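You operate a simulated robot arm through the tools that you are given. There is no shell and no other tool. Be economical: measure what you need, move in short steps, check, and stop when the job is done.

You are at the controls of a simulated robot arm. One attempt, no reset.

TASK
Pack the CHESS and QUIZ cartridges in the cream case and slot MAZE into the console.
Fine: console off first and left off; both stand in the case; lid shut.

The check looks at the end state, three seconds after you hand in, the way a careful person would. Anything else that was tipped, shoved, dropped, spilled or broken makes it a failure. A push-on lid holds only when it is set on centred and level and pressed home; a screw cap is set on level and turned clockwise until tight.

THE ROBOT
A 6-joint arm with a two-finger parallel gripper, fixed in place. Base frame: the origin is at the foot of the arm, x ahead of it, y to its left, z up; the work surface is at about z = 740. Units: mm, degrees, N and s.
With the tool pointing down near the work surface it reaches from about 200 to 640 mm from the base axis. Its first joint turns from -66.0 to 66.0 degrees. Payload 2.7 kg.
The tool frame sits at the grasp point between the pads (the TCP): z along the fingers, y along the line on which they close. The tips reach 23 mm beyond it. The gripper opens to 94 mm. The fingers are 38 mm wide and 10 mm thick; the gripper's body (54 by 96 mm) begins 39 mm behind the TCP.
Orientation is that of the tool frame in the base frame, as a unit quaternion [x, y, z, w]. With the fingers straight down and closing along the base's y, the tool's x points along the base's -x, its y along +y and its z along -z.

THE INTERFACE
- The arm moves only by the tool servo_tool. Its argument "moves" is a list of rows, each an object (a shift or turn left out is 0, a gripper value left out holds the last) with "slide": the shift along the tool's x, y, z in mm, a list of three; "turn": the turn, a rotation vector about the tool's x, y, z in degrees, a list of three. In form: [{"slide": [tx, ty, tz], "turn": [wx, wy, wz]}, ...]. A call has 1 to 20 rows; each row shifts and turns the commanded pose from where the row before left it, along the tool's axes as they then stand. "hand" is the finger opening in mm, from 0 to 94, set as the call begins (left out, the last holds). Each row takes 0.2 s and may step no farther than 50 mm and 8.6 degrees from the row before; otherwise, or with a gripper value out of range, the whole call is refused. A pose out of reach is approached as far as the arm can. The call stops where the force on the tool passes 50 N (or 10 N more than at its start, if that is more) or the arm is blocked; 0.2 s more then pass. Each finger travels about 45 mm/s and halts on what it meets, pressing with about 24 N; the grip force reading is that of the motor and also rises with nothing between the fingers. The clock runs only during rows and for 0.2 s after the last one: add rows that do not move to give the fingers time. The reply holds the time, the measured pose of the TCP, the force on the tool along the base axes, the opening and the grip force, in the units named above and with some noise, with the torque about the TCP (base axes, N m) and any sound that the robot's microphone picked up, and new pictures: "views" is both (left out), scene, wrist or none.
- Cameras (640 x 400 px; columns grow to the right, rows downward): "scene" is fixed at [77.6, -436.2, 1396.9]; the picture's right is [0.73, -0.68, 0.00], its down [-0.43, -0.46, -0.78] and it looks along [0.53, 0.57, -0.63] (base axes); focal length 293 px, centre (320, 200). "wrist" rides on the gripper at [86, 16, -74] in the tool frame; the picture's right is [-0.18, 0.98, 0.00], its down [-0.58, -0.11, -0.81] and it looks along [-0.79, -0.15, 0.59] (tool axes); focal length 243 px, centre (320, 200). There is no depth. A picture from a camera that has moved, and an enlarged one, comes with that camera's place and axes in the base frame and with its lens.
- zoom(camera, box): a new picture of the part [left, top, right, bottom] of that camera's present view, enlarged. No time passes.
- hand_in(): hands the job in; it is judged then, once.

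Work in short steps. Places have to be worked out from the pictures, the camera data and where the tool is seen: move nearer, look again, correct. Check each grasp and each placing, and mend what went wrong. You have 120 turns and 200 pictures in all, those below and enlarged ones among them. Open the gripper and draw the arm clear of the work before you hand the job in, unless the task says otherwise; then end with one line.

The tools are called after ">>>" as a command line: name --argument value ..., lists and objects as JSON in quotes. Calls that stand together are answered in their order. servo_tool: Moves the arm, as the interface text tells. Its arguments: {"type":"object","properties":{"moves":{"type":"array"},"hand":{"type":"number"},"views":{"type":"string","enum":["both","scene","wrist","none"]}},"required":["moves"]} The other tools are called the same way: zoom (camera, box) takes an enlarged picture of a part of a camera's view; hand_in () hands the job in.

At the start:

```text
t: 0.0
eef_pos: [353.2, -0.6, 1180.6]
orientation: [-0.001, 1.0, 0.0, 0.0]
ft_force: [0.2, -0.5, 0.7]
ft_torque: [0.01, 0.01, 0.02]
opening: 93.9
finger_force: 0.0
```

scene: 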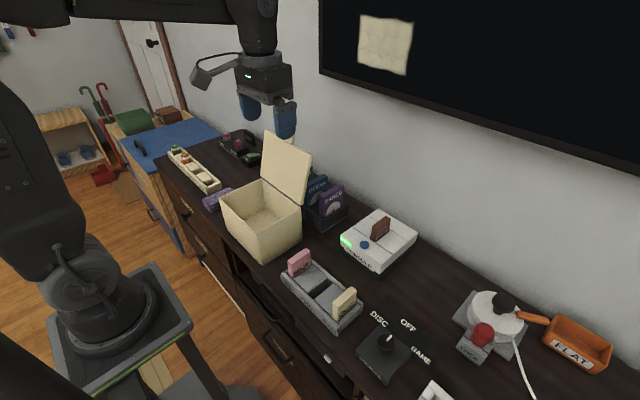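
wrist: 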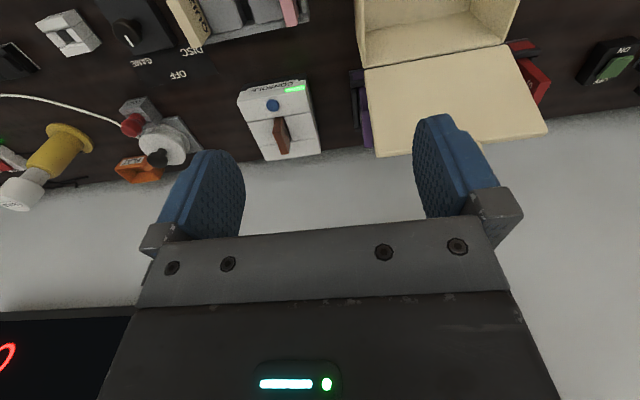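

I'll enlarge the parts of the scene that matter before I move.

>>> zoom --camera "scene" --box '[200, 120, 440, 270]'

>>> zoom --camera "scene" --box '[260, 230, 500, 380]'

>>> zoom --camera "wrist" --box '[0, 0, 320, 200]'

>>> zoom --camera "wrist" --box '[320, 0, 640, 200]'

>>> zoom --camera "scene" --box '[150, 120, 280, 220]'

```text
2.67 times, centred on (320, 195) of scene
camera zoom: at [77.6, -436.2, 1396.9], right [0.73, -0.68, 0.0], down [-0.43, -0.46, -0.78], along [0.53, 0.57, -0.63], focal length 782 px, centre (320, 213)
```

zoom: 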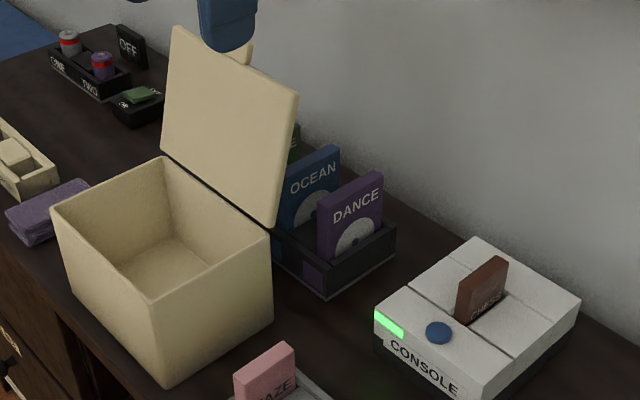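

```text
2.67 times, centred on (380, 305) of scene
camera zoom: at [77.6, -436.2, 1396.9], right [0.73, -0.68, 0.0], down [-0.43, -0.46, -0.78], along [0.53, 0.57, -0.63], focal length 782 px, centre (160, -80)
```

zoom: 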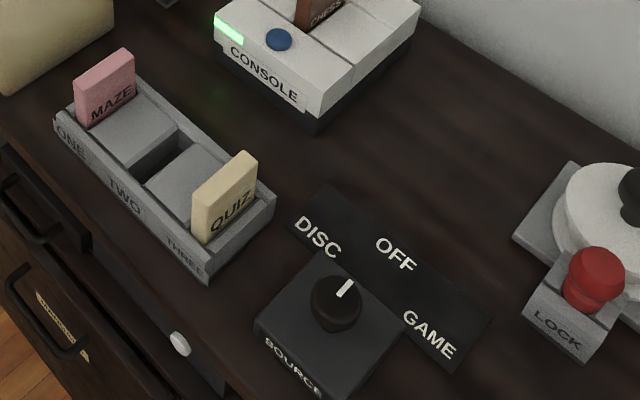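

```text
2.00 times, centred on (160, 100) of wrist
camera zoom: at [266.5, 14.0, 1252.7], right [0.18, 0.98, 0.0], down [0.58, -0.11, 0.81], along [0.79, -0.15, -0.59], focal length 485 px, centre (640, 400)
```

zoom: 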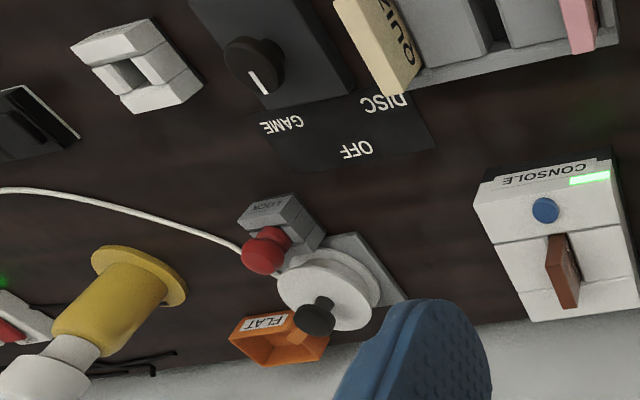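

```text
2.00 times, centred on (480, 100) of wrist
camera zoom: at [266.5, 14.0, 1252.7], right [0.18, 0.98, 0.0], down [0.58, -0.11, 0.81], along [0.79, -0.15, -0.59], focal length 485 px, centre (0, 400)
```

zoom: 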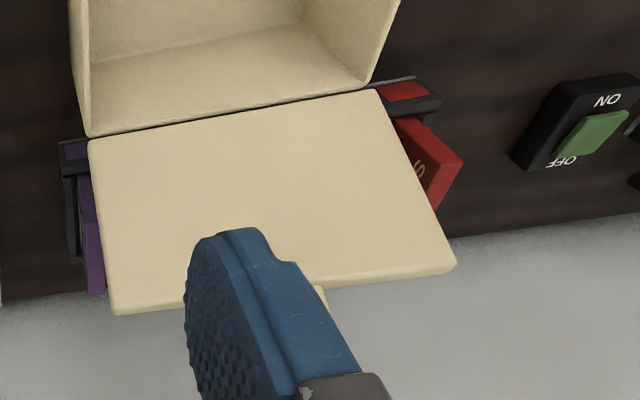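

```text
4.00 times, centred on (215, 170) of scene
camera zoom: at [77.6, -436.2, 1396.9], right [0.73, -0.68, 0.0], down [-0.43, -0.46, -0.78], along [0.53, 0.57, -0.63], focal length 1172 px, centre (740, 320)
```

zoom: 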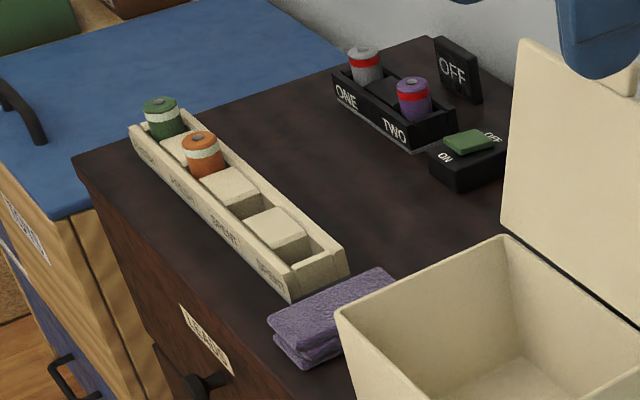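

The two views triangulate the console's blue button to about (521, -129, 818). The console's green light is on and CHESS sits in its slot. I'll move closer to look at the console, keeping the arm high.

>>> servo_tool --moves '[{"slide": [10, -26, 36]}, {"slide": [10, -26, 36]}, {"slide": [10, -26, 36]}, {"slide": [10, -26, 36]}, {"slide": [10, -26, 36]}, {"slide": [0, 0, 0]}]' --hand 0

```text
t: 1.4
eef_pos: [300.2, -127.6, 1001.7]
orientation: [0.001, 1.0, 0.0, 0.001]
ft_force: [0.1, -0.7, -1.4]
ft_torque: [-0.01, 0.02, 0.0]
opening: 0.0
finger_force: 24.0
camera wrist: at [213.4, -112.4, 1074.1], right [0.18, 0.98, 0.0], down [0.58, -0.11, 0.81], along [0.79, -0.15, -0.59], focal length 243 px, centre (320, 200)
```

scene: 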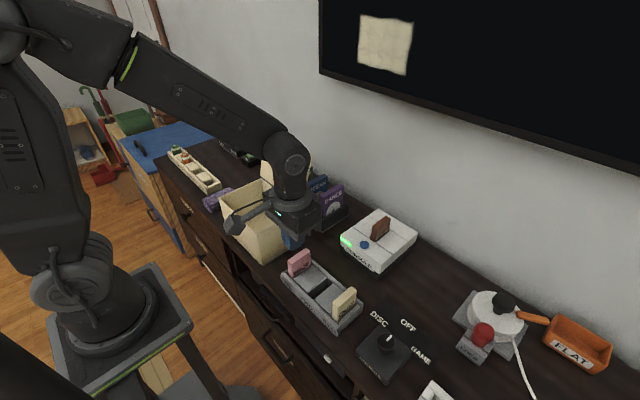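
wrist: 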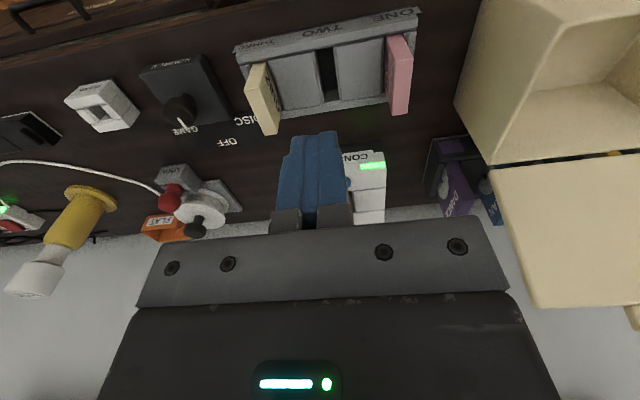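

The wrist image is inverted (image-down is world-up), so I'll zoom in on the tray, console and case for measurements.

>>> zoom --camera "wrist" --box '[220, 0, 440, 137]'

>>> zoom --camera "wrist" --box '[420, 0, 640, 137]'

>>> zoom --camera "scene" --box '[330, 190, 430, 280]'

>>> zoom --camera "scene" --box '[270, 240, 370, 340]'

```text
2.91 times, centred on (330, 68) of wrist
camera zoom: at [213.4, -112.4, 1074.1], right [0.18, 0.98, 0.0], down [0.58, -0.11, 0.81], along [0.79, -0.15, -0.59], focal length 706 px, centre (291, 582)
```

zoom: 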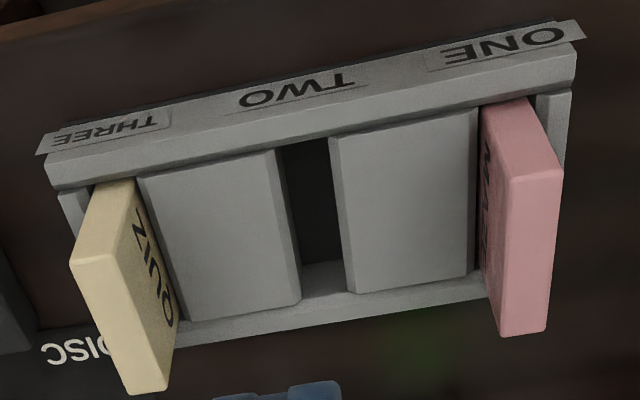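

```text
2.91 times, centred on (530, 68) of wrist
camera zoom: at [213.4, -112.4, 1074.1], right [0.18, 0.98, 0.0], down [0.58, -0.11, 0.81], along [0.79, -0.15, -0.59], focal length 706 px, centre (-291, 582)
```

zoom: 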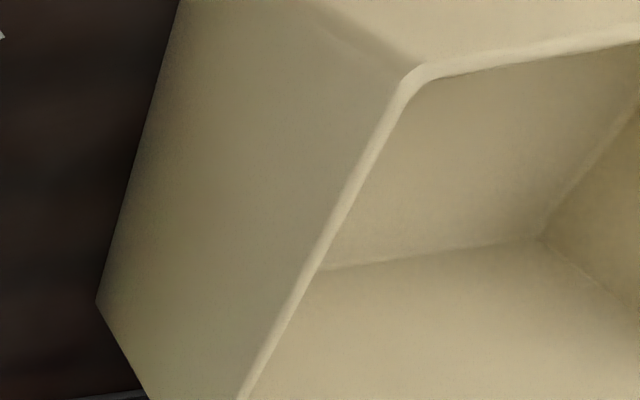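

```text
4.44 times, centred on (380, 235) of scene
camera zoom: at [77.5, -436.2, 1396.9], right [0.73, -0.68, 0.0], down [-0.43, -0.46, -0.78], along [0.53, 0.57, -0.63], focal length 1302 px, centre (53, 44)
```

zoom: 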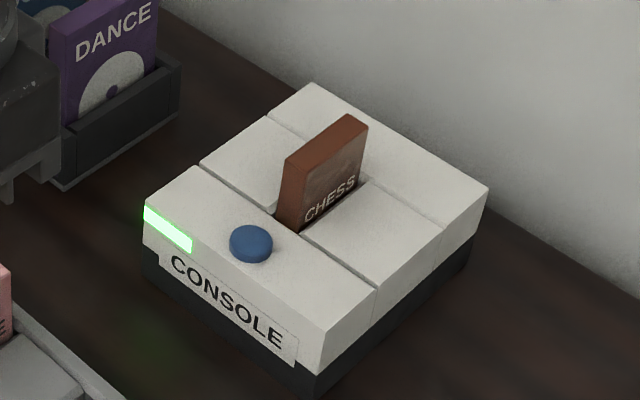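

```text
4.00 times, centred on (320, 290) of scene
camera zoom: at [77.5, -436.2, 1396.9], right [0.73, -0.68, 0.0], down [-0.43, -0.46, -0.78], along [0.53, 0.57, -0.63], focal length 1172 px, centre (320, -160)
```

zoom: 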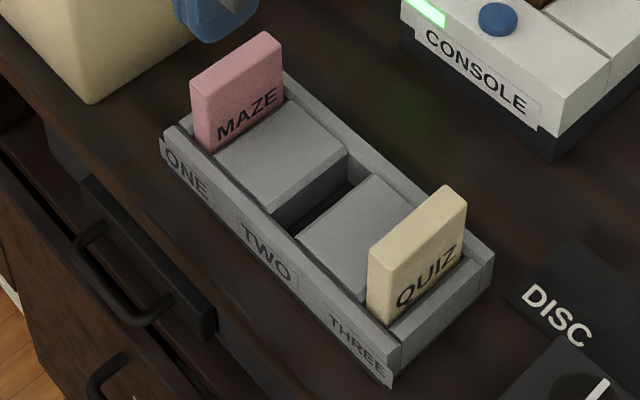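

Measurements so far:

| Item | Estimate |
|---|---|
| MAZE | x 328–386, y about -56, top about 840 |
| CHESS | x 557–617, y about -130 |
| Case rim | x 314–456, y 43–238, z about 875 |

Next I'll hover above the blue button with the fingers closed.

>>> servo_tool --moves '[{"slide": [-43, 0, 16]}, {"slide": [-43, 0, 16]}, {"slide": [-43, 0, 16]}, {"slide": [-43, 0, 16]}, {"slide": [-43, 0, 16]}, {"slide": [0, 0, 0]}]'

```text
t: 2.8
eef_pos: [515.3, -134.1, 915.8]
orientation: [-0.001, 1.0, -0.001, 0.0]
ft_force: [-0.7, -1.0, 0.0]
ft_torque: [-0.03, -0.01, -0.03]
opening: 0.1
finger_force: 23.8
camera wrist: at [428.1, -118.5, 988.9], right [0.18, 0.98, 0.0], down [0.58, -0.11, 0.81], along [0.79, -0.15, -0.59], focal length 243 px, centre (320, 200)
```

scene: 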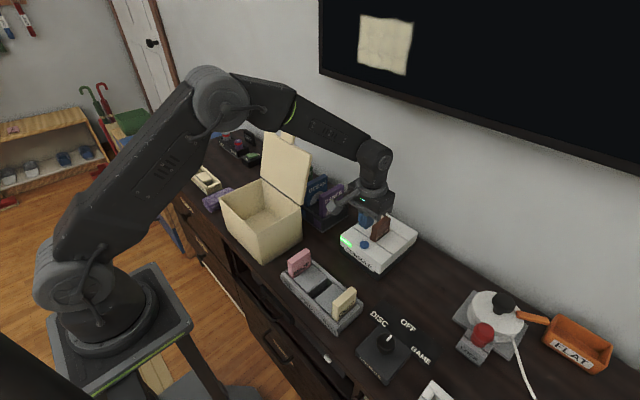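
wrist: 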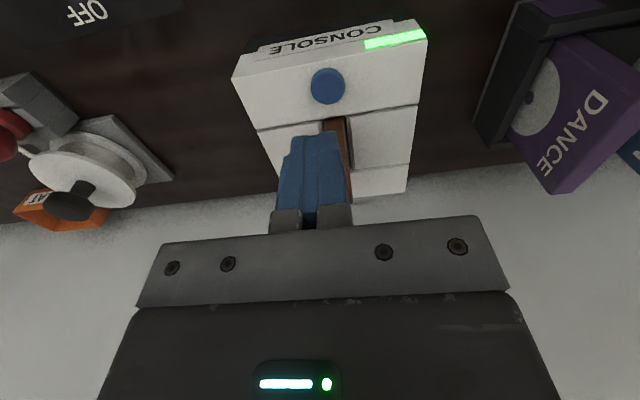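

The button triangulates consistently to (521, -130, 820). I'll come down to just above it, then press in small steps.

>>> servo_tool --moves '[{"slide": [-3, 4, 30]}, {"slide": [0, 0, 30]}, {"slide": [0, 0, 5]}, {"slide": [0, 0, 0]}]'

>>> zoom --camera "wrist" --box '[200, 0, 460, 200]'

>>> zoom --camera "scene" --box '[330, 190, 430, 280]'

```text
t: 3.8
eef_pos: [520.8, -128.0, 852.6]
orientation: [0.0, 1.0, 0.0, 0.0]
ft_force: [-1.0, 0.4, -0.8]
ft_torque: [0.02, -0.01, 0.01]
opening: 0.0
finger_force: 23.8
camera wrist: at [433.7, -112.5, 925.2], right [0.18, 0.98, 0.0], down [0.58, -0.11, 0.81], along [0.79, -0.15, -0.59], focal length 243 px, centre (320, 200)
```

scene: 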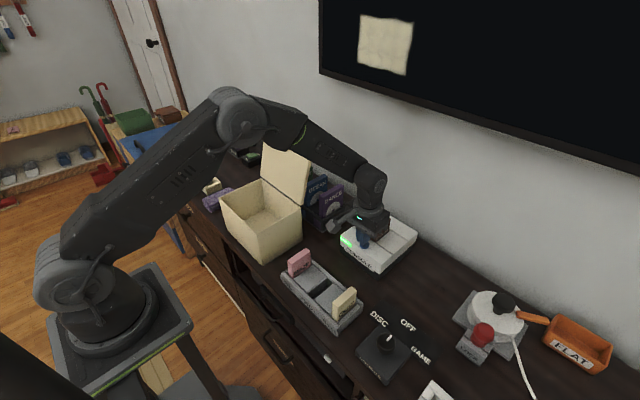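
wrist: 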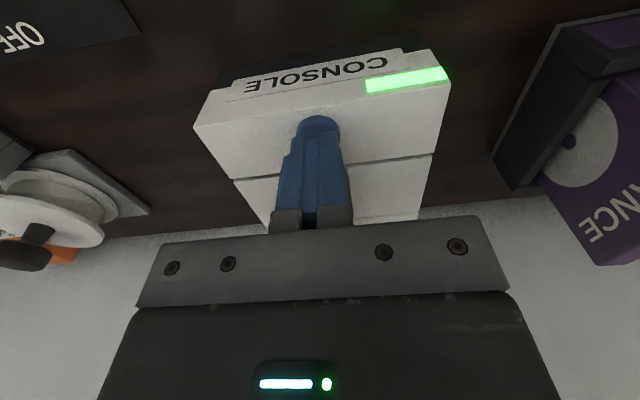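

```text
2.00 times, centred on (330, 100) of wrist
camera zoom: at [433.7, -112.5, 925.2], right [0.18, 0.98, 0.0], down [0.58, -0.11, 0.81], along [0.79, -0.15, -0.59], focal length 485 px, centre (300, 400)
```

zoom: 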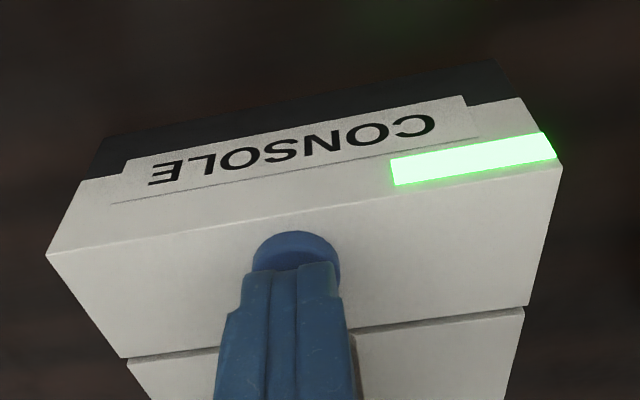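

```text
4.44 times, centred on (380, 235) of scene
camera zoom: at [77.6, -436.2, 1396.9], right [0.73, -0.68, 0.0], down [-0.43, -0.46, -0.78], along [0.53, 0.57, -0.63], focal length 1302 px, centre (53, 44)
```

zoom: 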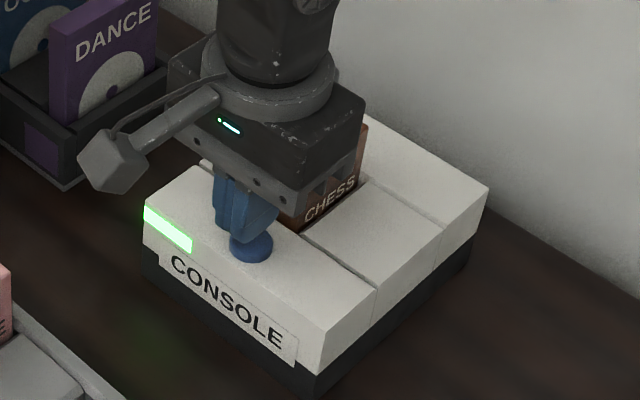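

The fingertips sit slightly too far in +x over the button. I'll shift 8 mm toward -x and press down in 2 mm steps.

>>> servo_tool --moves '[{"slide": [8, -2, 0]}, {"slide": [0, 0, 3]}, {"slide": [0, 0, 2]}, {"slide": [0, 0, 2]}, {"slide": [0, 0, 2]}]'

```text
t: 5.0
eef_pos: [512.5, -129.8, 846.2]
orientation: [-0.001, 1.0, 0.0, 0.0]
ft_force: [0.6, -0.6, 0.1]
ft_torque: [0.01, 0.04, -0.02]
opening: 0.0
finger_force: 23.9
camera wrist: at [426.2, -114.5, 919.2], right [0.18, 0.98, 0.0], down [0.58, -0.11, 0.81], along [0.79, -0.15, -0.59], focal length 243 px, centre (320, 200)
```

scene: 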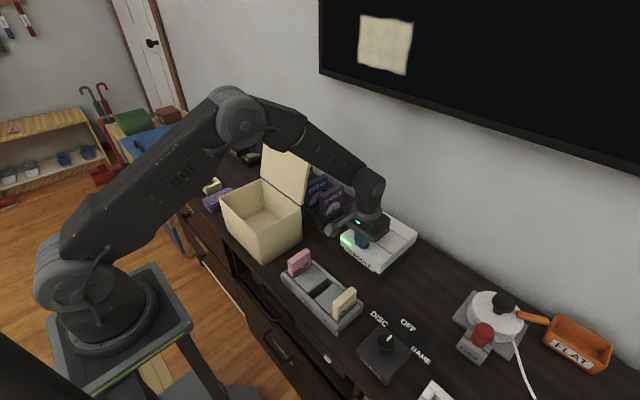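
wrist: 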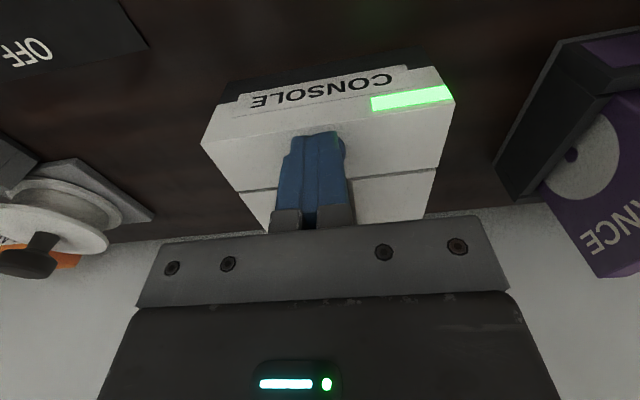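

There's no contact yet, and the button peeks out on the +y side, so I'll shift +3 mm and keep going down.

>>> servo_tool --moves '[{"slide": [0, 3, 2]}, {"slide": [0, 0, 2]}, {"slide": [0, 0, 2]}, {"slide": [0, 0, 2]}, {"slide": [0, 0, 0]}]' --views "wrist"

```text
t: 6.2
eef_pos: [513.4, -126.5, 838.7]
orientation: [0.0, 1.0, 0.001, 0.0]
ft_force: [1.5, -1.4, 1.8]
ft_torque: [-0.01, -0.07, 0.02]
opening: 0.0
finger_force: 23.5
heard: click
camera wrist: at [426.1, -110.9, 911.2], right [0.18, 0.98, 0.0], down [0.58, -0.11, 0.81], along [0.79, -0.15, -0.59], focal length 243 px, centre (320, 200)
```

wrist: 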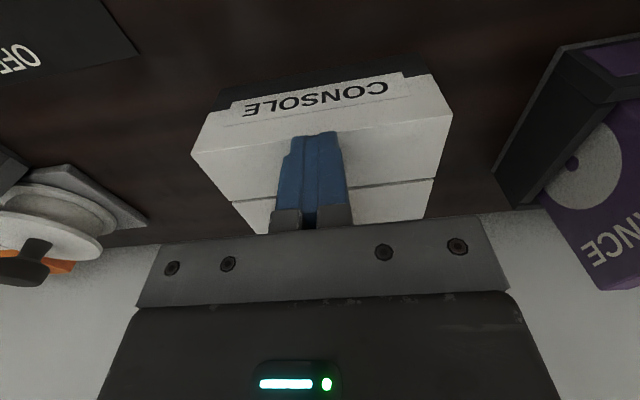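

A click sounded and the green light is out, so the console is off. I'll rise straight up, then open the fingers to see CHESS between them.

>>> servo_tool --moves '[{"slide": [0, 0, -30]}, {"slide": [0, 0, -40]}, {"slide": [0, 0, -40]}, {"slide": [0, 0, 0]}]' --views "none"

>>> servo_tool --moves '[{"slide": [0, 0, 0]}, {"slide": [0, 0, 0]}, {"slide": [0, 0, 0]}, {"slide": [0, 0, 0]}, {"slide": [0, 0, 0]}]' --hand 60

>>> zoom --camera "wrist" --box '[220, 20, 440, 220]'

>>> zoom --camera "scene" --box '[340, 200, 420, 270]'

```text
t: 7.2
eef_pos: [515.6, -124.1, 948.3]
orientation: [-0.001, 1.0, 0.0, 0.0]
ft_force: [-0.5, 1.1, -0.5]
ft_torque: [-0.01, -0.02, 0.02]
opening: 0.1
finger_force: 23.9
```

```text
t: 8.4
eef_pos: [516.1, -125.0, 948.4]
orientation: [0.0, 1.0, -0.001, 0.0]
ft_force: [-1.1, -0.1, 0.1]
ft_torque: [-0.01, -0.01, 0.02]
opening: 59.9
finger_force: 0.1
camera wrist: at [429.8, -109.3, 1021.5], right [0.18, 0.98, 0.0], down [0.58, -0.11, 0.81], along [0.79, -0.15, -0.59], focal length 243 px, centre (320, 200)
```

scene: 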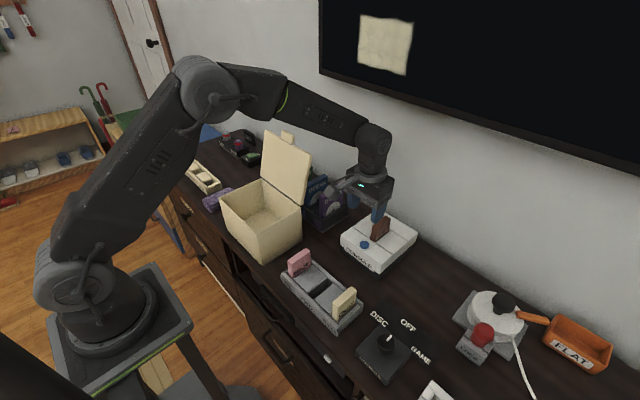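
wrist: 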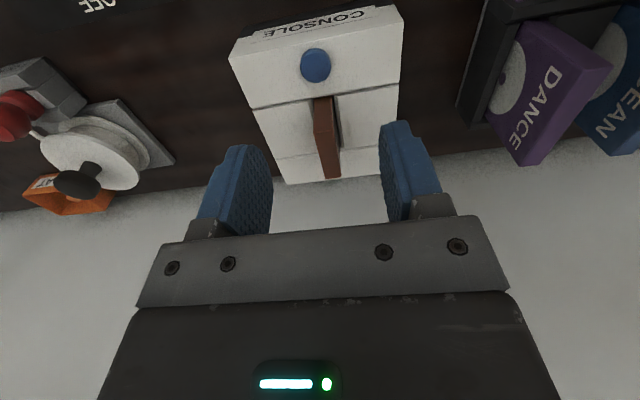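

```text
2.00 times, centred on (330, 120) of wrist
camera zoom: at [429.8, -109.3, 1021.5], right [0.18, 0.98, 0.0], down [0.58, -0.11, 0.81], along [0.79, -0.15, -0.59], focal length 485 px, centre (300, 360)
```

zoom: 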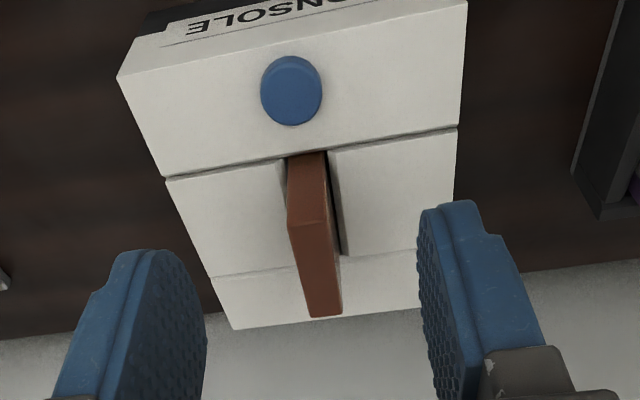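

```text
5.71 times, centred on (380, 235) of scene
camera zoom: at [77.6, -436.2, 1396.9], right [0.73, -0.68, 0.0], down [-0.43, -0.46, -0.78], along [0.53, 0.57, -0.63], focal length 1675 px, centre (-23, 0)
```

zoom: 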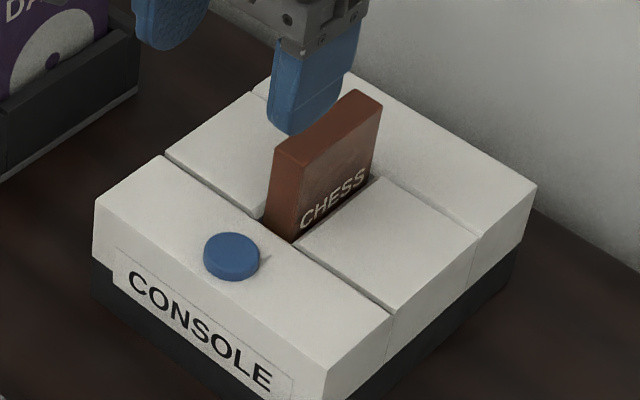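

CHESS is centred at about (585, -129.5), roughly 61 mm wide and 15 mm thick, with its top at 858. I'll move over it and lower the open fingers around it.

>>> servo_tool --moves '[{"slide": [-35, -2, 0]}, {"slide": [-34, -2, 0]}, {"slide": [0, 0, 45]}, {"slide": [0, 0, 40]}, {"slide": [0, 0, 13]}, {"slide": [0, 0, 0]}]' --hand 50

>>> zoom --camera "wrist" --box '[200, 0, 460, 200]'

>>> zoom --camera "scene" --box '[340, 180, 440, 270]'

```text
t: 9.8
eef_pos: [583.9, -131.2, 847.9]
orientation: [0.0, 1.0, 0.0, 0.001]
ft_force: [0.0, 0.1, 0.0]
ft_torque: [0.01, -0.02, 0.0]
opening: 50.2
finger_force: 0.0
camera wrist: at [496.9, -116.1, 921.0], right [0.18, 0.98, 0.0], down [0.58, -0.11, 0.81], along [0.79, -0.15, -0.59], focal length 243 px, centre (320, 200)
```

scene: 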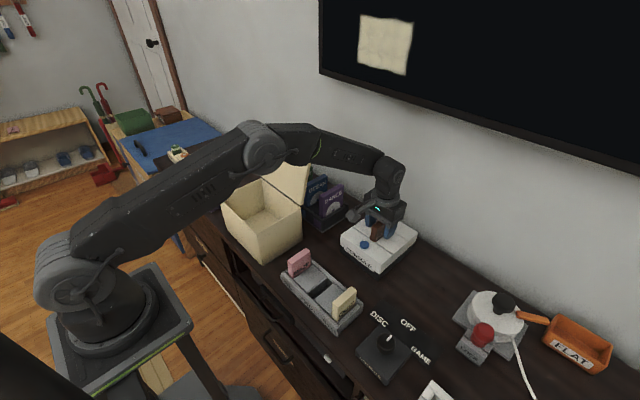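
wrist: 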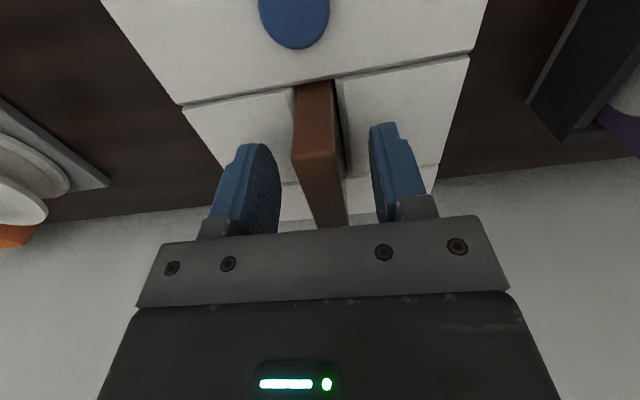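

```text
2.00 times, centred on (330, 100) of wrist
camera zoom: at [496.9, -116.1, 921.0], right [0.18, 0.98, 0.0], down [0.58, -0.11, 0.81], along [0.79, -0.15, -0.59], focal length 485 px, centre (300, 400)
```

zoom: 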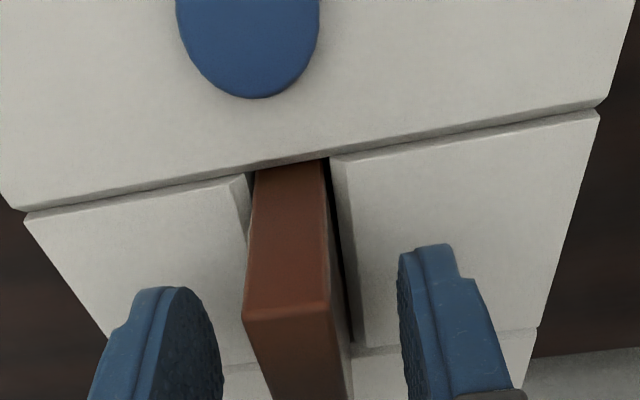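

```text
4.44 times, centred on (390, 225) of scene
camera zoom: at [77.6, -436.2, 1396.9], right [0.73, -0.68, 0.0], down [-0.43, -0.46, -0.78], along [0.53, 0.57, -0.63], focal length 1302 px, centre (9, 89)
```

zoom: 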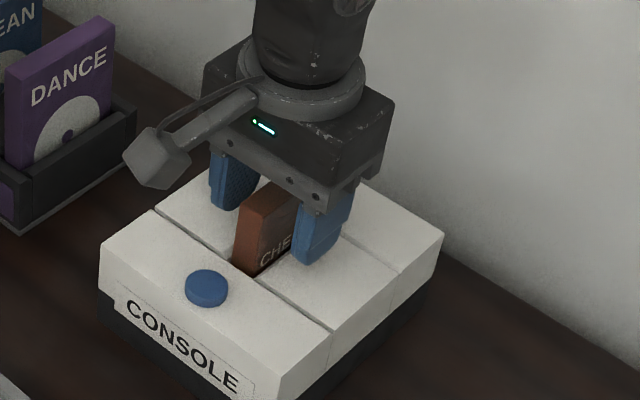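

The fingers straddle CHESS. I'll centre by 1.5 mm and close.

>>> servo_tool --moves '[{"slide": [0, 1.5, 0]}, {"slide": [0, 0, 0]}, {"slide": [0, 0, 0]}, {"slide": [0, 0, 0]}, {"slide": [0, 0, 0]}, {"slide": [0, 0, 0]}]' --hand 0 --views "wrist"

```text
t: 11.2
eef_pos: [583.5, -130.7, 849.2]
orientation: [0.0, 1.0, 0.0, 0.0]
ft_force: [-0.7, 0.1, 0.8]
ft_torque: [-0.03, -0.04, -0.02]
opening: 17.5
finger_force: 24.0
camera wrist: at [496.4, -114.5, 922.3], right [0.18, 0.98, 0.0], down [0.58, -0.11, 0.81], along [0.79, -0.15, -0.59], focal length 243 px, centre (320, 200)
```

wrist: 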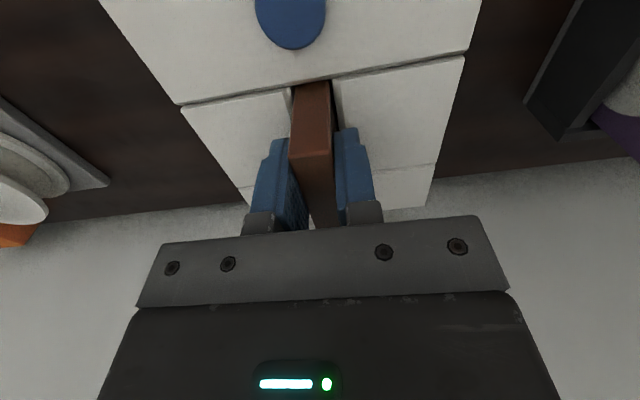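

CHESS is gripped at 17.5 mm. I'll lift it straight out of the slot.

>>> servo_tool --moves '[{"slide": [0, 0, -10]}, {"slide": [0, 0, -20]}, {"slide": [0, 0, -40]}, {"slide": [0, 0, -40]}, {"slide": [0, 0, 0]}]'

>>> zoom --camera "scene" --box '[340, 160, 440, 270]'

>>> zoom --camera "wrist" --box '[220, 20, 440, 220]'

```text
t: 12.4
eef_pos: [583.1, -122.1, 958.1]
orientation: [0.0, 1.0, 0.0, 0.0]
ft_force: [0.0, 0.4, -1.0]
ft_torque: [0.04, 0.0, -0.03]
opening: 17.4
finger_force: 24.1
camera wrist: at [496.4, -107.8, 1031.4], right [0.18, 0.98, 0.0], down [0.58, -0.11, 0.81], along [0.79, -0.15, -0.59], focal length 243 px, centre (320, 200)
```

scene: 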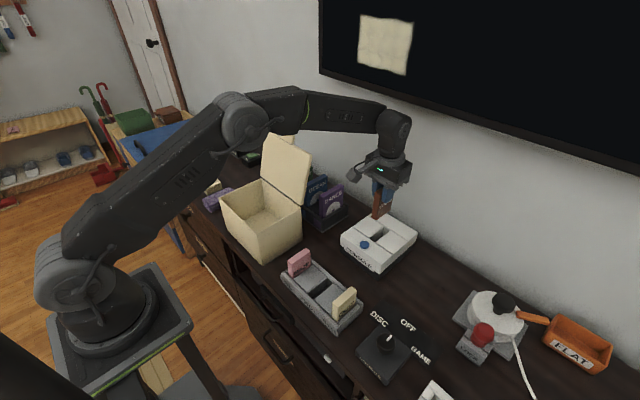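
wrist: 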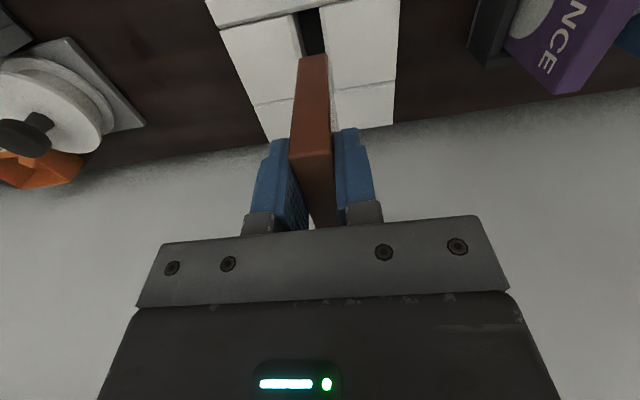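

```text
3.64 times, centred on (390, 215) of scene
camera zoom: at [77.6, -436.2, 1396.9], right [0.73, -0.68, 0.0], down [-0.43, -0.46, -0.78], along [0.53, 0.57, -0.63], focal length 1066 px, centre (66, 146)
```

zoom: 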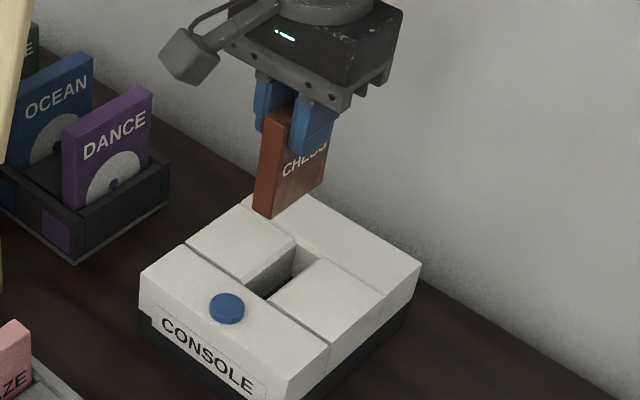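

```text
2.00 times, centred on (330, 120) of wrist
camera zoom: at [496.4, -107.8, 1031.4], right [0.18, 0.98, 0.0], down [0.58, -0.11, 0.81], along [0.79, -0.15, -0.59], focal length 485 px, centre (300, 360)
```

zoom: 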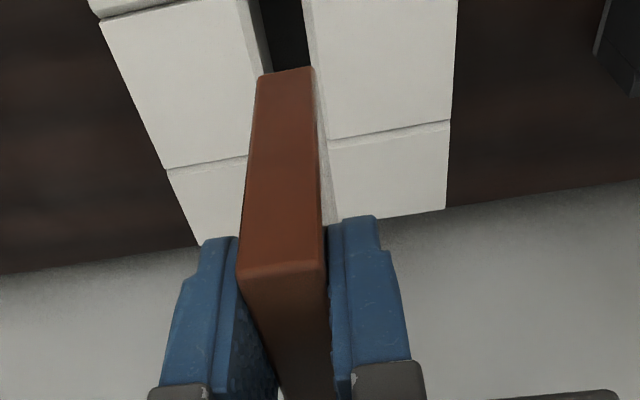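

CHESS came out cleanly. It is about 80 mm tall, with its bottom about 73 mm below the TCP. I'll retreat to x≈385 and rotate the tool 90°, so the camera ends up over the case's long interior instead of its front wall.

>>> servo_tool --moves '[{"slide": [40, 0, -8]}, {"slide": [40, 0, -8]}, {"slide": [40, 0, -8]}, {"slide": [40, 0, -8]}, {"slide": [38, 0, -8]}, {"slide": [0, 0, 0]}]' --views "none"

>>> servo_tool --moves '[{"turn": [0, 0, 8.5]}, {"turn": [0, 0, 8.5]}, {"turn": [0, 0, 8.5]}, {"turn": [0, 0, 8.5]}, {"turn": [0, 0, 8.5]}, {"turn": [0, 0, 8.5]}, {"turn": [0, 0, 8.5]}, {"turn": [0, 0, 8.5]}, {"turn": [0, 0, 8.5]}, {"turn": [0, 0, 8.5]}, {"turn": [0, 0, 5]}, {"slide": [0, 0, 0]}]'

```text
t: 13.8
eef_pos: [382.3, -127.0, 999.7]
orientation: [0.0, 1.0, 0.0, -0.001]
ft_force: [-0.5, 0.2, 0.5]
ft_torque: [-0.02, 0.02, 0.01]
opening: 17.5
finger_force: 24.0
```

```text
t: 16.4
eef_pos: [383.7, -129.0, 999.9]
orientation: [0.708, 0.707, 0.001, 0.001]
ft_force: [-0.6, -0.3, 0.7]
ft_torque: [0.01, -0.02, 0.01]
opening: 17.5
finger_force: 23.9
camera wrist: at [400.0, -42.8, 1072.8], right [0.98, -0.19, 0.0], down [-0.11, -0.58, 0.81], along [-0.15, -0.79, -0.59], focal length 243 px, centre (320, 200)
```

scene: 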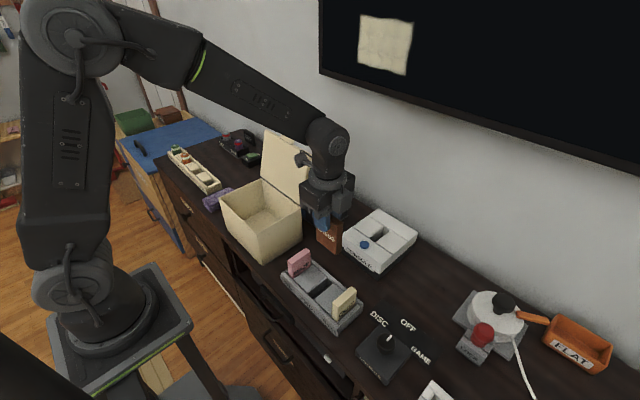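
wrist: 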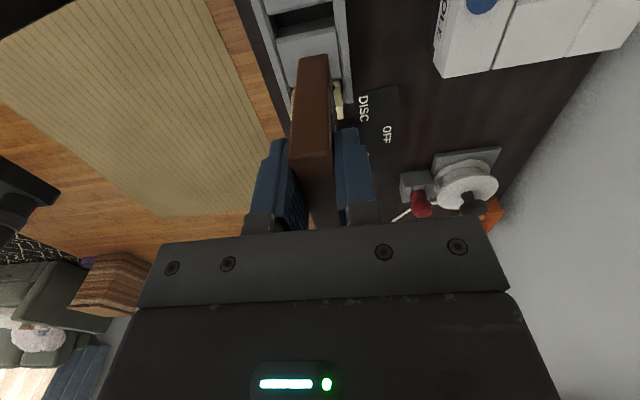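

The rotation worked. Two carts won't both fit in the case with the camera toward +y, because the camera would hit the far rim. I'll place CHESS in the far part with the camera toward -y, which needs a 180° turn back, and QUIZ in the near part later.

>>> servo_tool --moves '[{"turn": [0, 0, -8.5]}, {"turn": [0, 0, -8.5]}, {"turn": [0, 0, -8.5]}, {"turn": [0, 0, -8.5]}, {"turn": [0, 0, -8.5]}, {"turn": [0, 0, -8.5]}, {"turn": [0, 0, -8.5]}, {"turn": [0, 0, -8.5]}, {"turn": [0, 0, -8.5]}, {"turn": [0, 0, -8.5]}, {"turn": [0, 0, -5]}]' --views "none"

>>> servo_tool --moves '[{"turn": [0, 0, -8.5]}, {"turn": [0, 0, -8.5]}, {"turn": [0, 0, -8.5]}, {"turn": [0, 0, -8.5]}, {"turn": [0, 0, -8.5]}, {"turn": [0, 0, -8.5]}, {"turn": [0, 0, -8.5]}, {"turn": [0, 0, -8.5]}, {"turn": [0, 0, -8.5]}, {"turn": [0, 0, -8.5]}, {"turn": [0, 0, -5]}, {"slide": [0, 0, 0]}]'

```text
t: 18.8
eef_pos: [384.2, -127.5, 999.6]
orientation: [-0.001, 1.0, 0.0, 0.0]
ft_force: [-0.6, -0.9, -1.2]
ft_torque: [0.03, -0.02, -0.04]
opening: 17.4
finger_force: 23.8
```

```text
t: 21.4
eef_pos: [386.2, -129.3, 999.7]
orientation: [0.707, -0.707, 0.001, 0.0]
ft_force: [-0.3, -0.3, -0.6]
ft_torque: [-0.01, 0.03, 0.0]
opening: 17.5
finger_force: 24.2
camera wrist: at [368.8, -216.5, 1072.7], right [-0.98, 0.18, 0.0], down [0.11, 0.58, 0.81], along [0.15, 0.79, -0.59], focal length 243 px, centre (320, 200)
```

scene: 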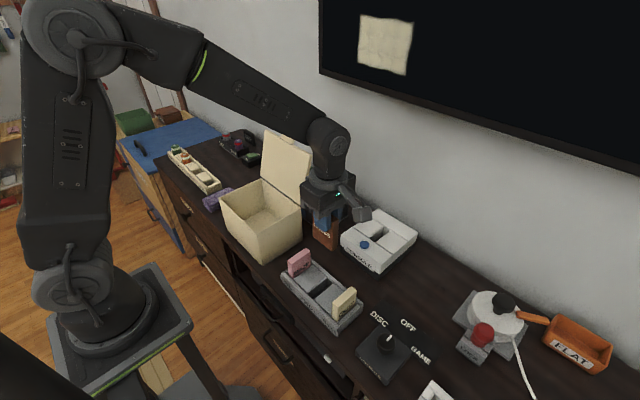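
wrist: 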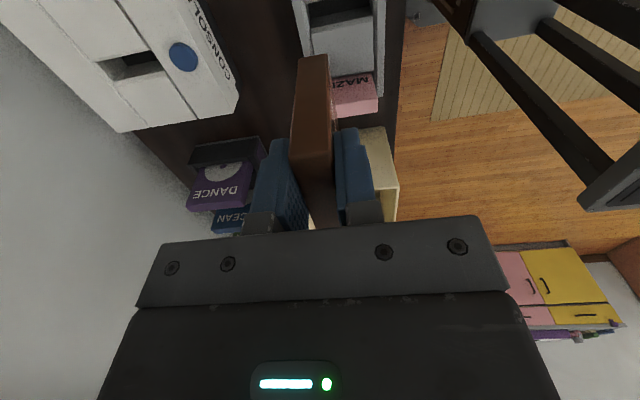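

The camera now looks toward the case. I'll advance in +y to about y=60, staying high, and look at the rim.

>>> servo_tool --moves '[{"slide": [-45, 0, -5]}, {"slide": [-45, 0, -5]}, {"slide": [-45, 0, 0]}, {"slide": [-45, 0, 0]}, {"slide": [0, 0, 0]}]'

>>> zoom --camera "scene" --box '[200, 110, 340, 270]'

>>> zoom --camera "wrist" --box '[160, 20, 480, 220]'

```text
t: 22.6
eef_pos: [384.9, 48.5, 1008.4]
orientation: [-0.707, 0.707, 0.0, 0.0]
ft_force: [0.6, 0.0, 0.1]
ft_torque: [0.0, 0.0, -0.02]
opening: 17.4
finger_force: 24.5
camera wrist: at [368.7, -38.2, 1081.4], right [-0.98, 0.18, 0.0], down [0.11, 0.58, 0.81], along [0.15, 0.79, -0.59], focal length 243 px, centre (320, 200)
```

scene: 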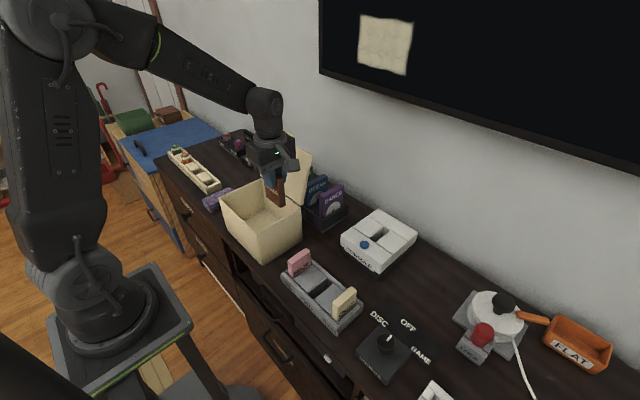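
wrist: 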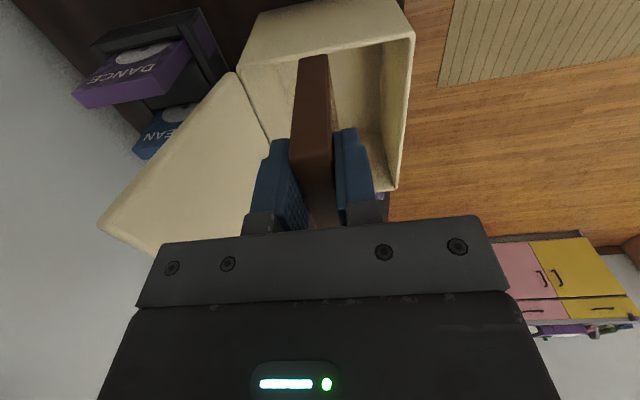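

```text
2.50 times, centred on (270, 190) of scene
camera zoom: at [77.6, -436.2, 1396.9], right [0.73, -0.68, 0.0], down [-0.43, -0.46, -0.78], along [0.53, 0.57, -0.63], focal length 733 px, centre (445, 225)
```

zoom: 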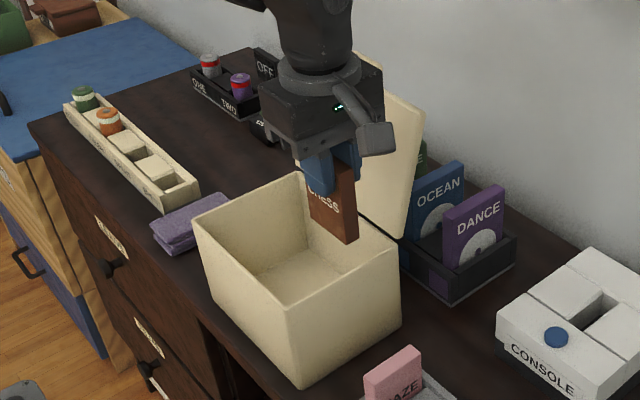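

```text
2.00 times, centred on (320, 120) of wrist
camera zoom: at [368.7, -38.2, 1081.4], right [-0.98, 0.18, 0.0], down [0.11, 0.58, 0.81], along [0.15, 0.79, -0.59], focal length 485 px, centre (320, 360)
```

zoom: 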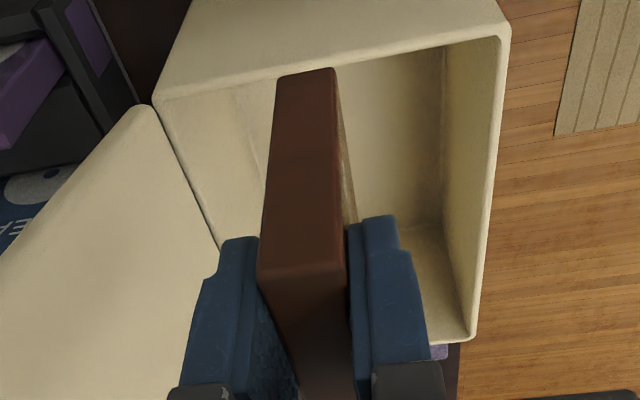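

The rim is consistent at outer x 313–455, y 45–236, z 875. I'll go to y≈185, then descend to where CHESS is about 20 mm off the floor.

>>> servo_tool --moves '[{"slide": [-45, 0, 0]}, {"slide": [-45, 0, 0]}, {"slide": [-46, 0, 0]}, {"slide": [0, 0, 0]}, {"slide": [0, 0, 40]}, {"slide": [0, 0, 40]}, {"slide": [0, 0, 40]}, {"slide": [0, 0, 0]}]'

>>> zoom --camera "scene" --box '[200, 110, 340, 270]'

>>> zoom --camera "wrist" --box '[160, 20, 480, 220]'

```text
t: 24.4
eef_pos: [383.5, 187.8, 889.0]
orientation: [0.707, -0.707, 0.0, 0.0]
ft_force: [-0.4, -0.2, -0.4]
ft_torque: [0.01, -0.03, 0.0]
opening: 17.5
finger_force: 23.9
camera wrist: at [367.5, 100.1, 961.8], right [-0.98, 0.18, 0.0], down [0.11, 0.58, 0.81], along [0.15, 0.79, -0.59], focal length 243 px, centre (320, 200)
```

scene: 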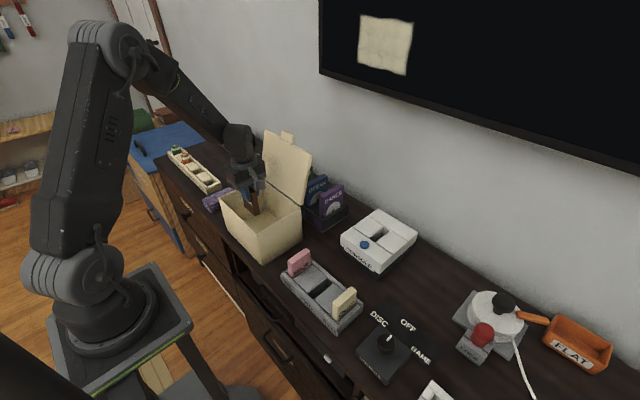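
wrist: 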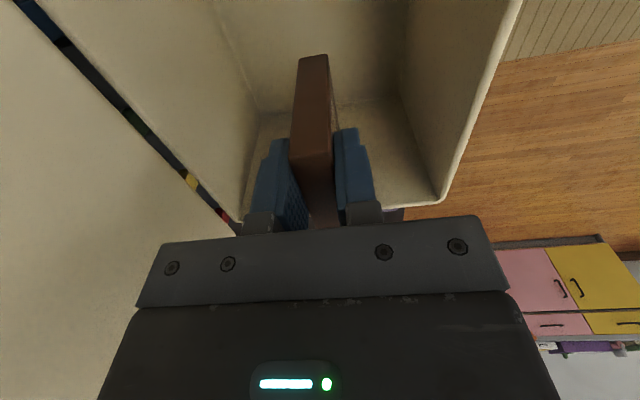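

```text
2.50 times, centred on (270, 190) of scene
camera zoom: at [77.6, -436.2, 1396.9], right [0.73, -0.68, 0.0], down [-0.43, -0.46, -0.78], along [0.53, 0.57, -0.63], focal length 733 px, centre (445, 225)
```

zoom: 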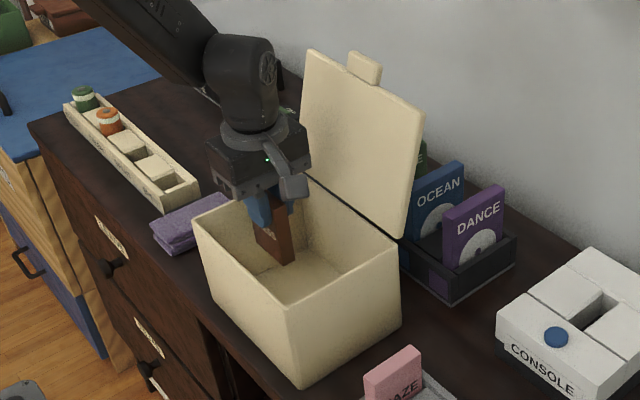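

```text
2.00 times, centred on (320, 120) of wrist
camera zoom: at [367.5, 100.1, 961.8], right [-0.98, 0.18, 0.0], down [0.11, 0.58, 0.81], along [0.15, 0.79, -0.59], focal length 485 px, centre (320, 360)
```

zoom: 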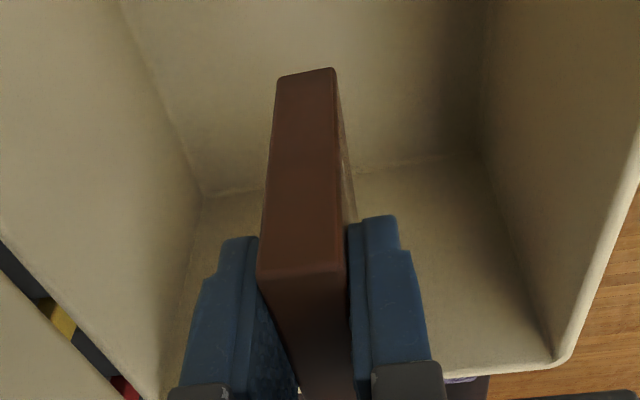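

The alignment is good, with clearance all round. I'll continue down, slowing for contact near the floor.

>>> servo_tool --moves '[{"slide": [0, 0, 25]}, {"slide": [0, 0, 20]}, {"slide": [0, 0, 6]}, {"slide": [0, 0, 4]}, {"slide": [0, 0, 0]}]'

>>> zoom --camera "scene" --box '[200, 110, 340, 270]'

>>> zoom --camera "wrist" --box '[160, 20, 480, 220]'

```text
t: 25.6
eef_pos: [384.0, 187.0, 835.5]
orientation: [0.707, -0.707, 0.0, 0.0]
ft_force: [-0.1, 0.1, -0.3]
ft_torque: [-0.03, 0.0, 0.01]
opening: 17.6
finger_force: 23.9
camera wrist: at [366.9, 98.9, 907.8], right [-0.98, 0.18, 0.0], down [0.11, 0.58, 0.81], along [0.15, 0.79, -0.59], focal length 243 px, centre (320, 200)
```

scene: 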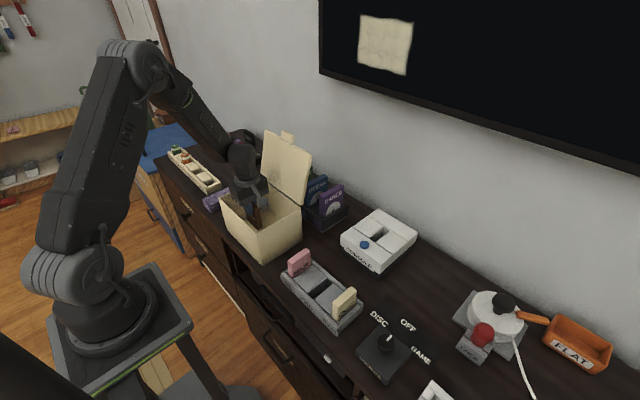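
wrist: 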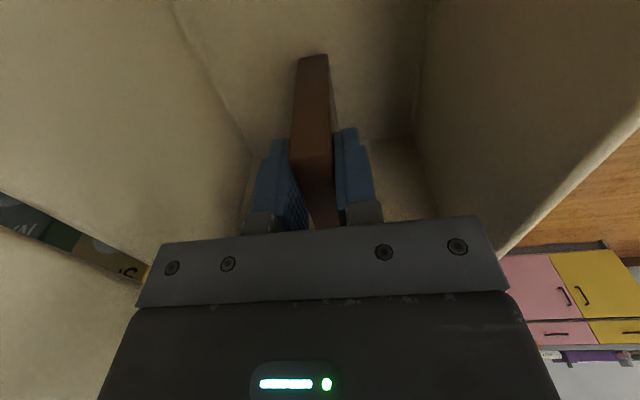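

```text
2.50 times, centred on (270, 190) of scene
camera zoom: at [77.6, -436.2, 1396.9], right [0.73, -0.68, 0.0], down [-0.43, -0.46, -0.78], along [0.53, 0.57, -0.63], focal length 733 px, centre (445, 225)
```

zoom: 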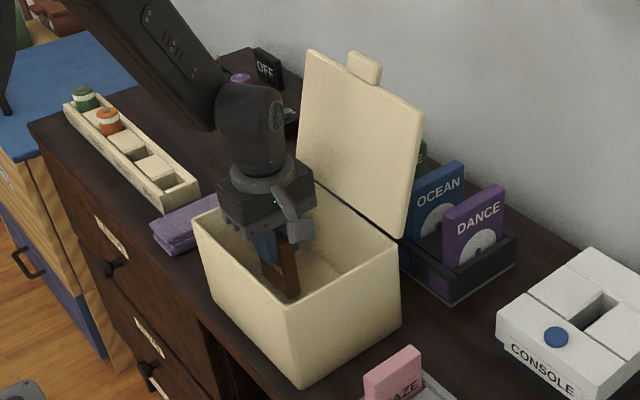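

```text
2.00 times, centred on (320, 120) of wrist
camera zoom: at [366.9, 98.9, 907.8], right [-0.98, 0.18, 0.0], down [0.11, 0.58, 0.81], along [0.15, 0.79, -0.59], focal length 485 px, centre (320, 360)
```

zoom: 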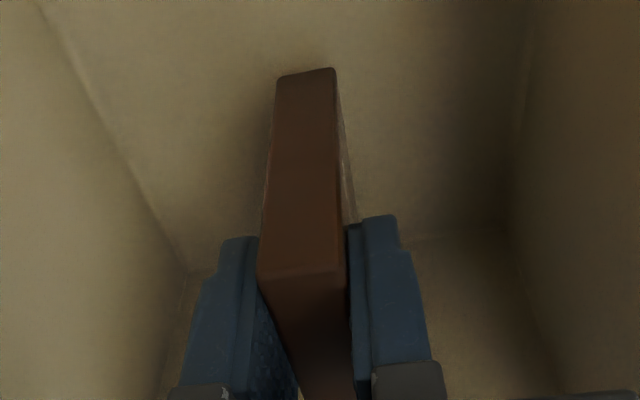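

Still no contact, and I estimate about 15 mm to the floor. I'll go on in 2 mm steps.

>>> servo_tool --moves '[{"slide": [0, 0, 3]}, {"slide": [0, 0, 3]}, {"slide": [0, 0, 2]}, {"slide": [0, 0, 2]}, {"slide": [0, 0, 2]}, {"slide": [0, 0, 0]}]' --views "wrist"

```text
t: 27.0
eef_pos: [384.7, 187.0, 823.8]
orientation: [0.707, -0.707, -0.001, -0.003]
ft_force: [-1.2, -5.9, 21.0]
ft_torque: [-0.21, 0.13, 0.09]
opening: 17.5
finger_force: 23.9
camera wrist: at [368.4, 99.3, 896.2], right [-0.98, 0.18, 0.0], down [0.11, 0.58, 0.81], along [0.15, 0.79, -0.59], focal length 243 px, centre (320, 200)
```

wrist: 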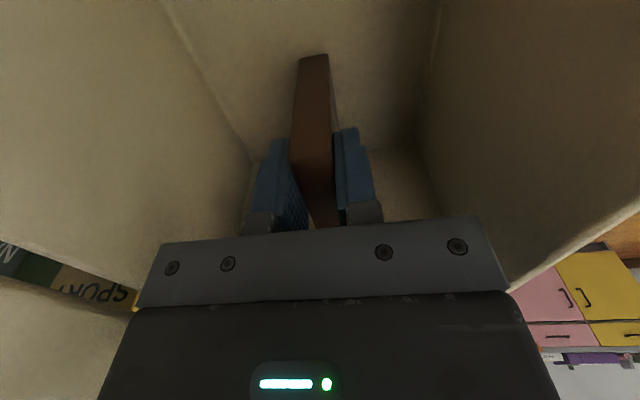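

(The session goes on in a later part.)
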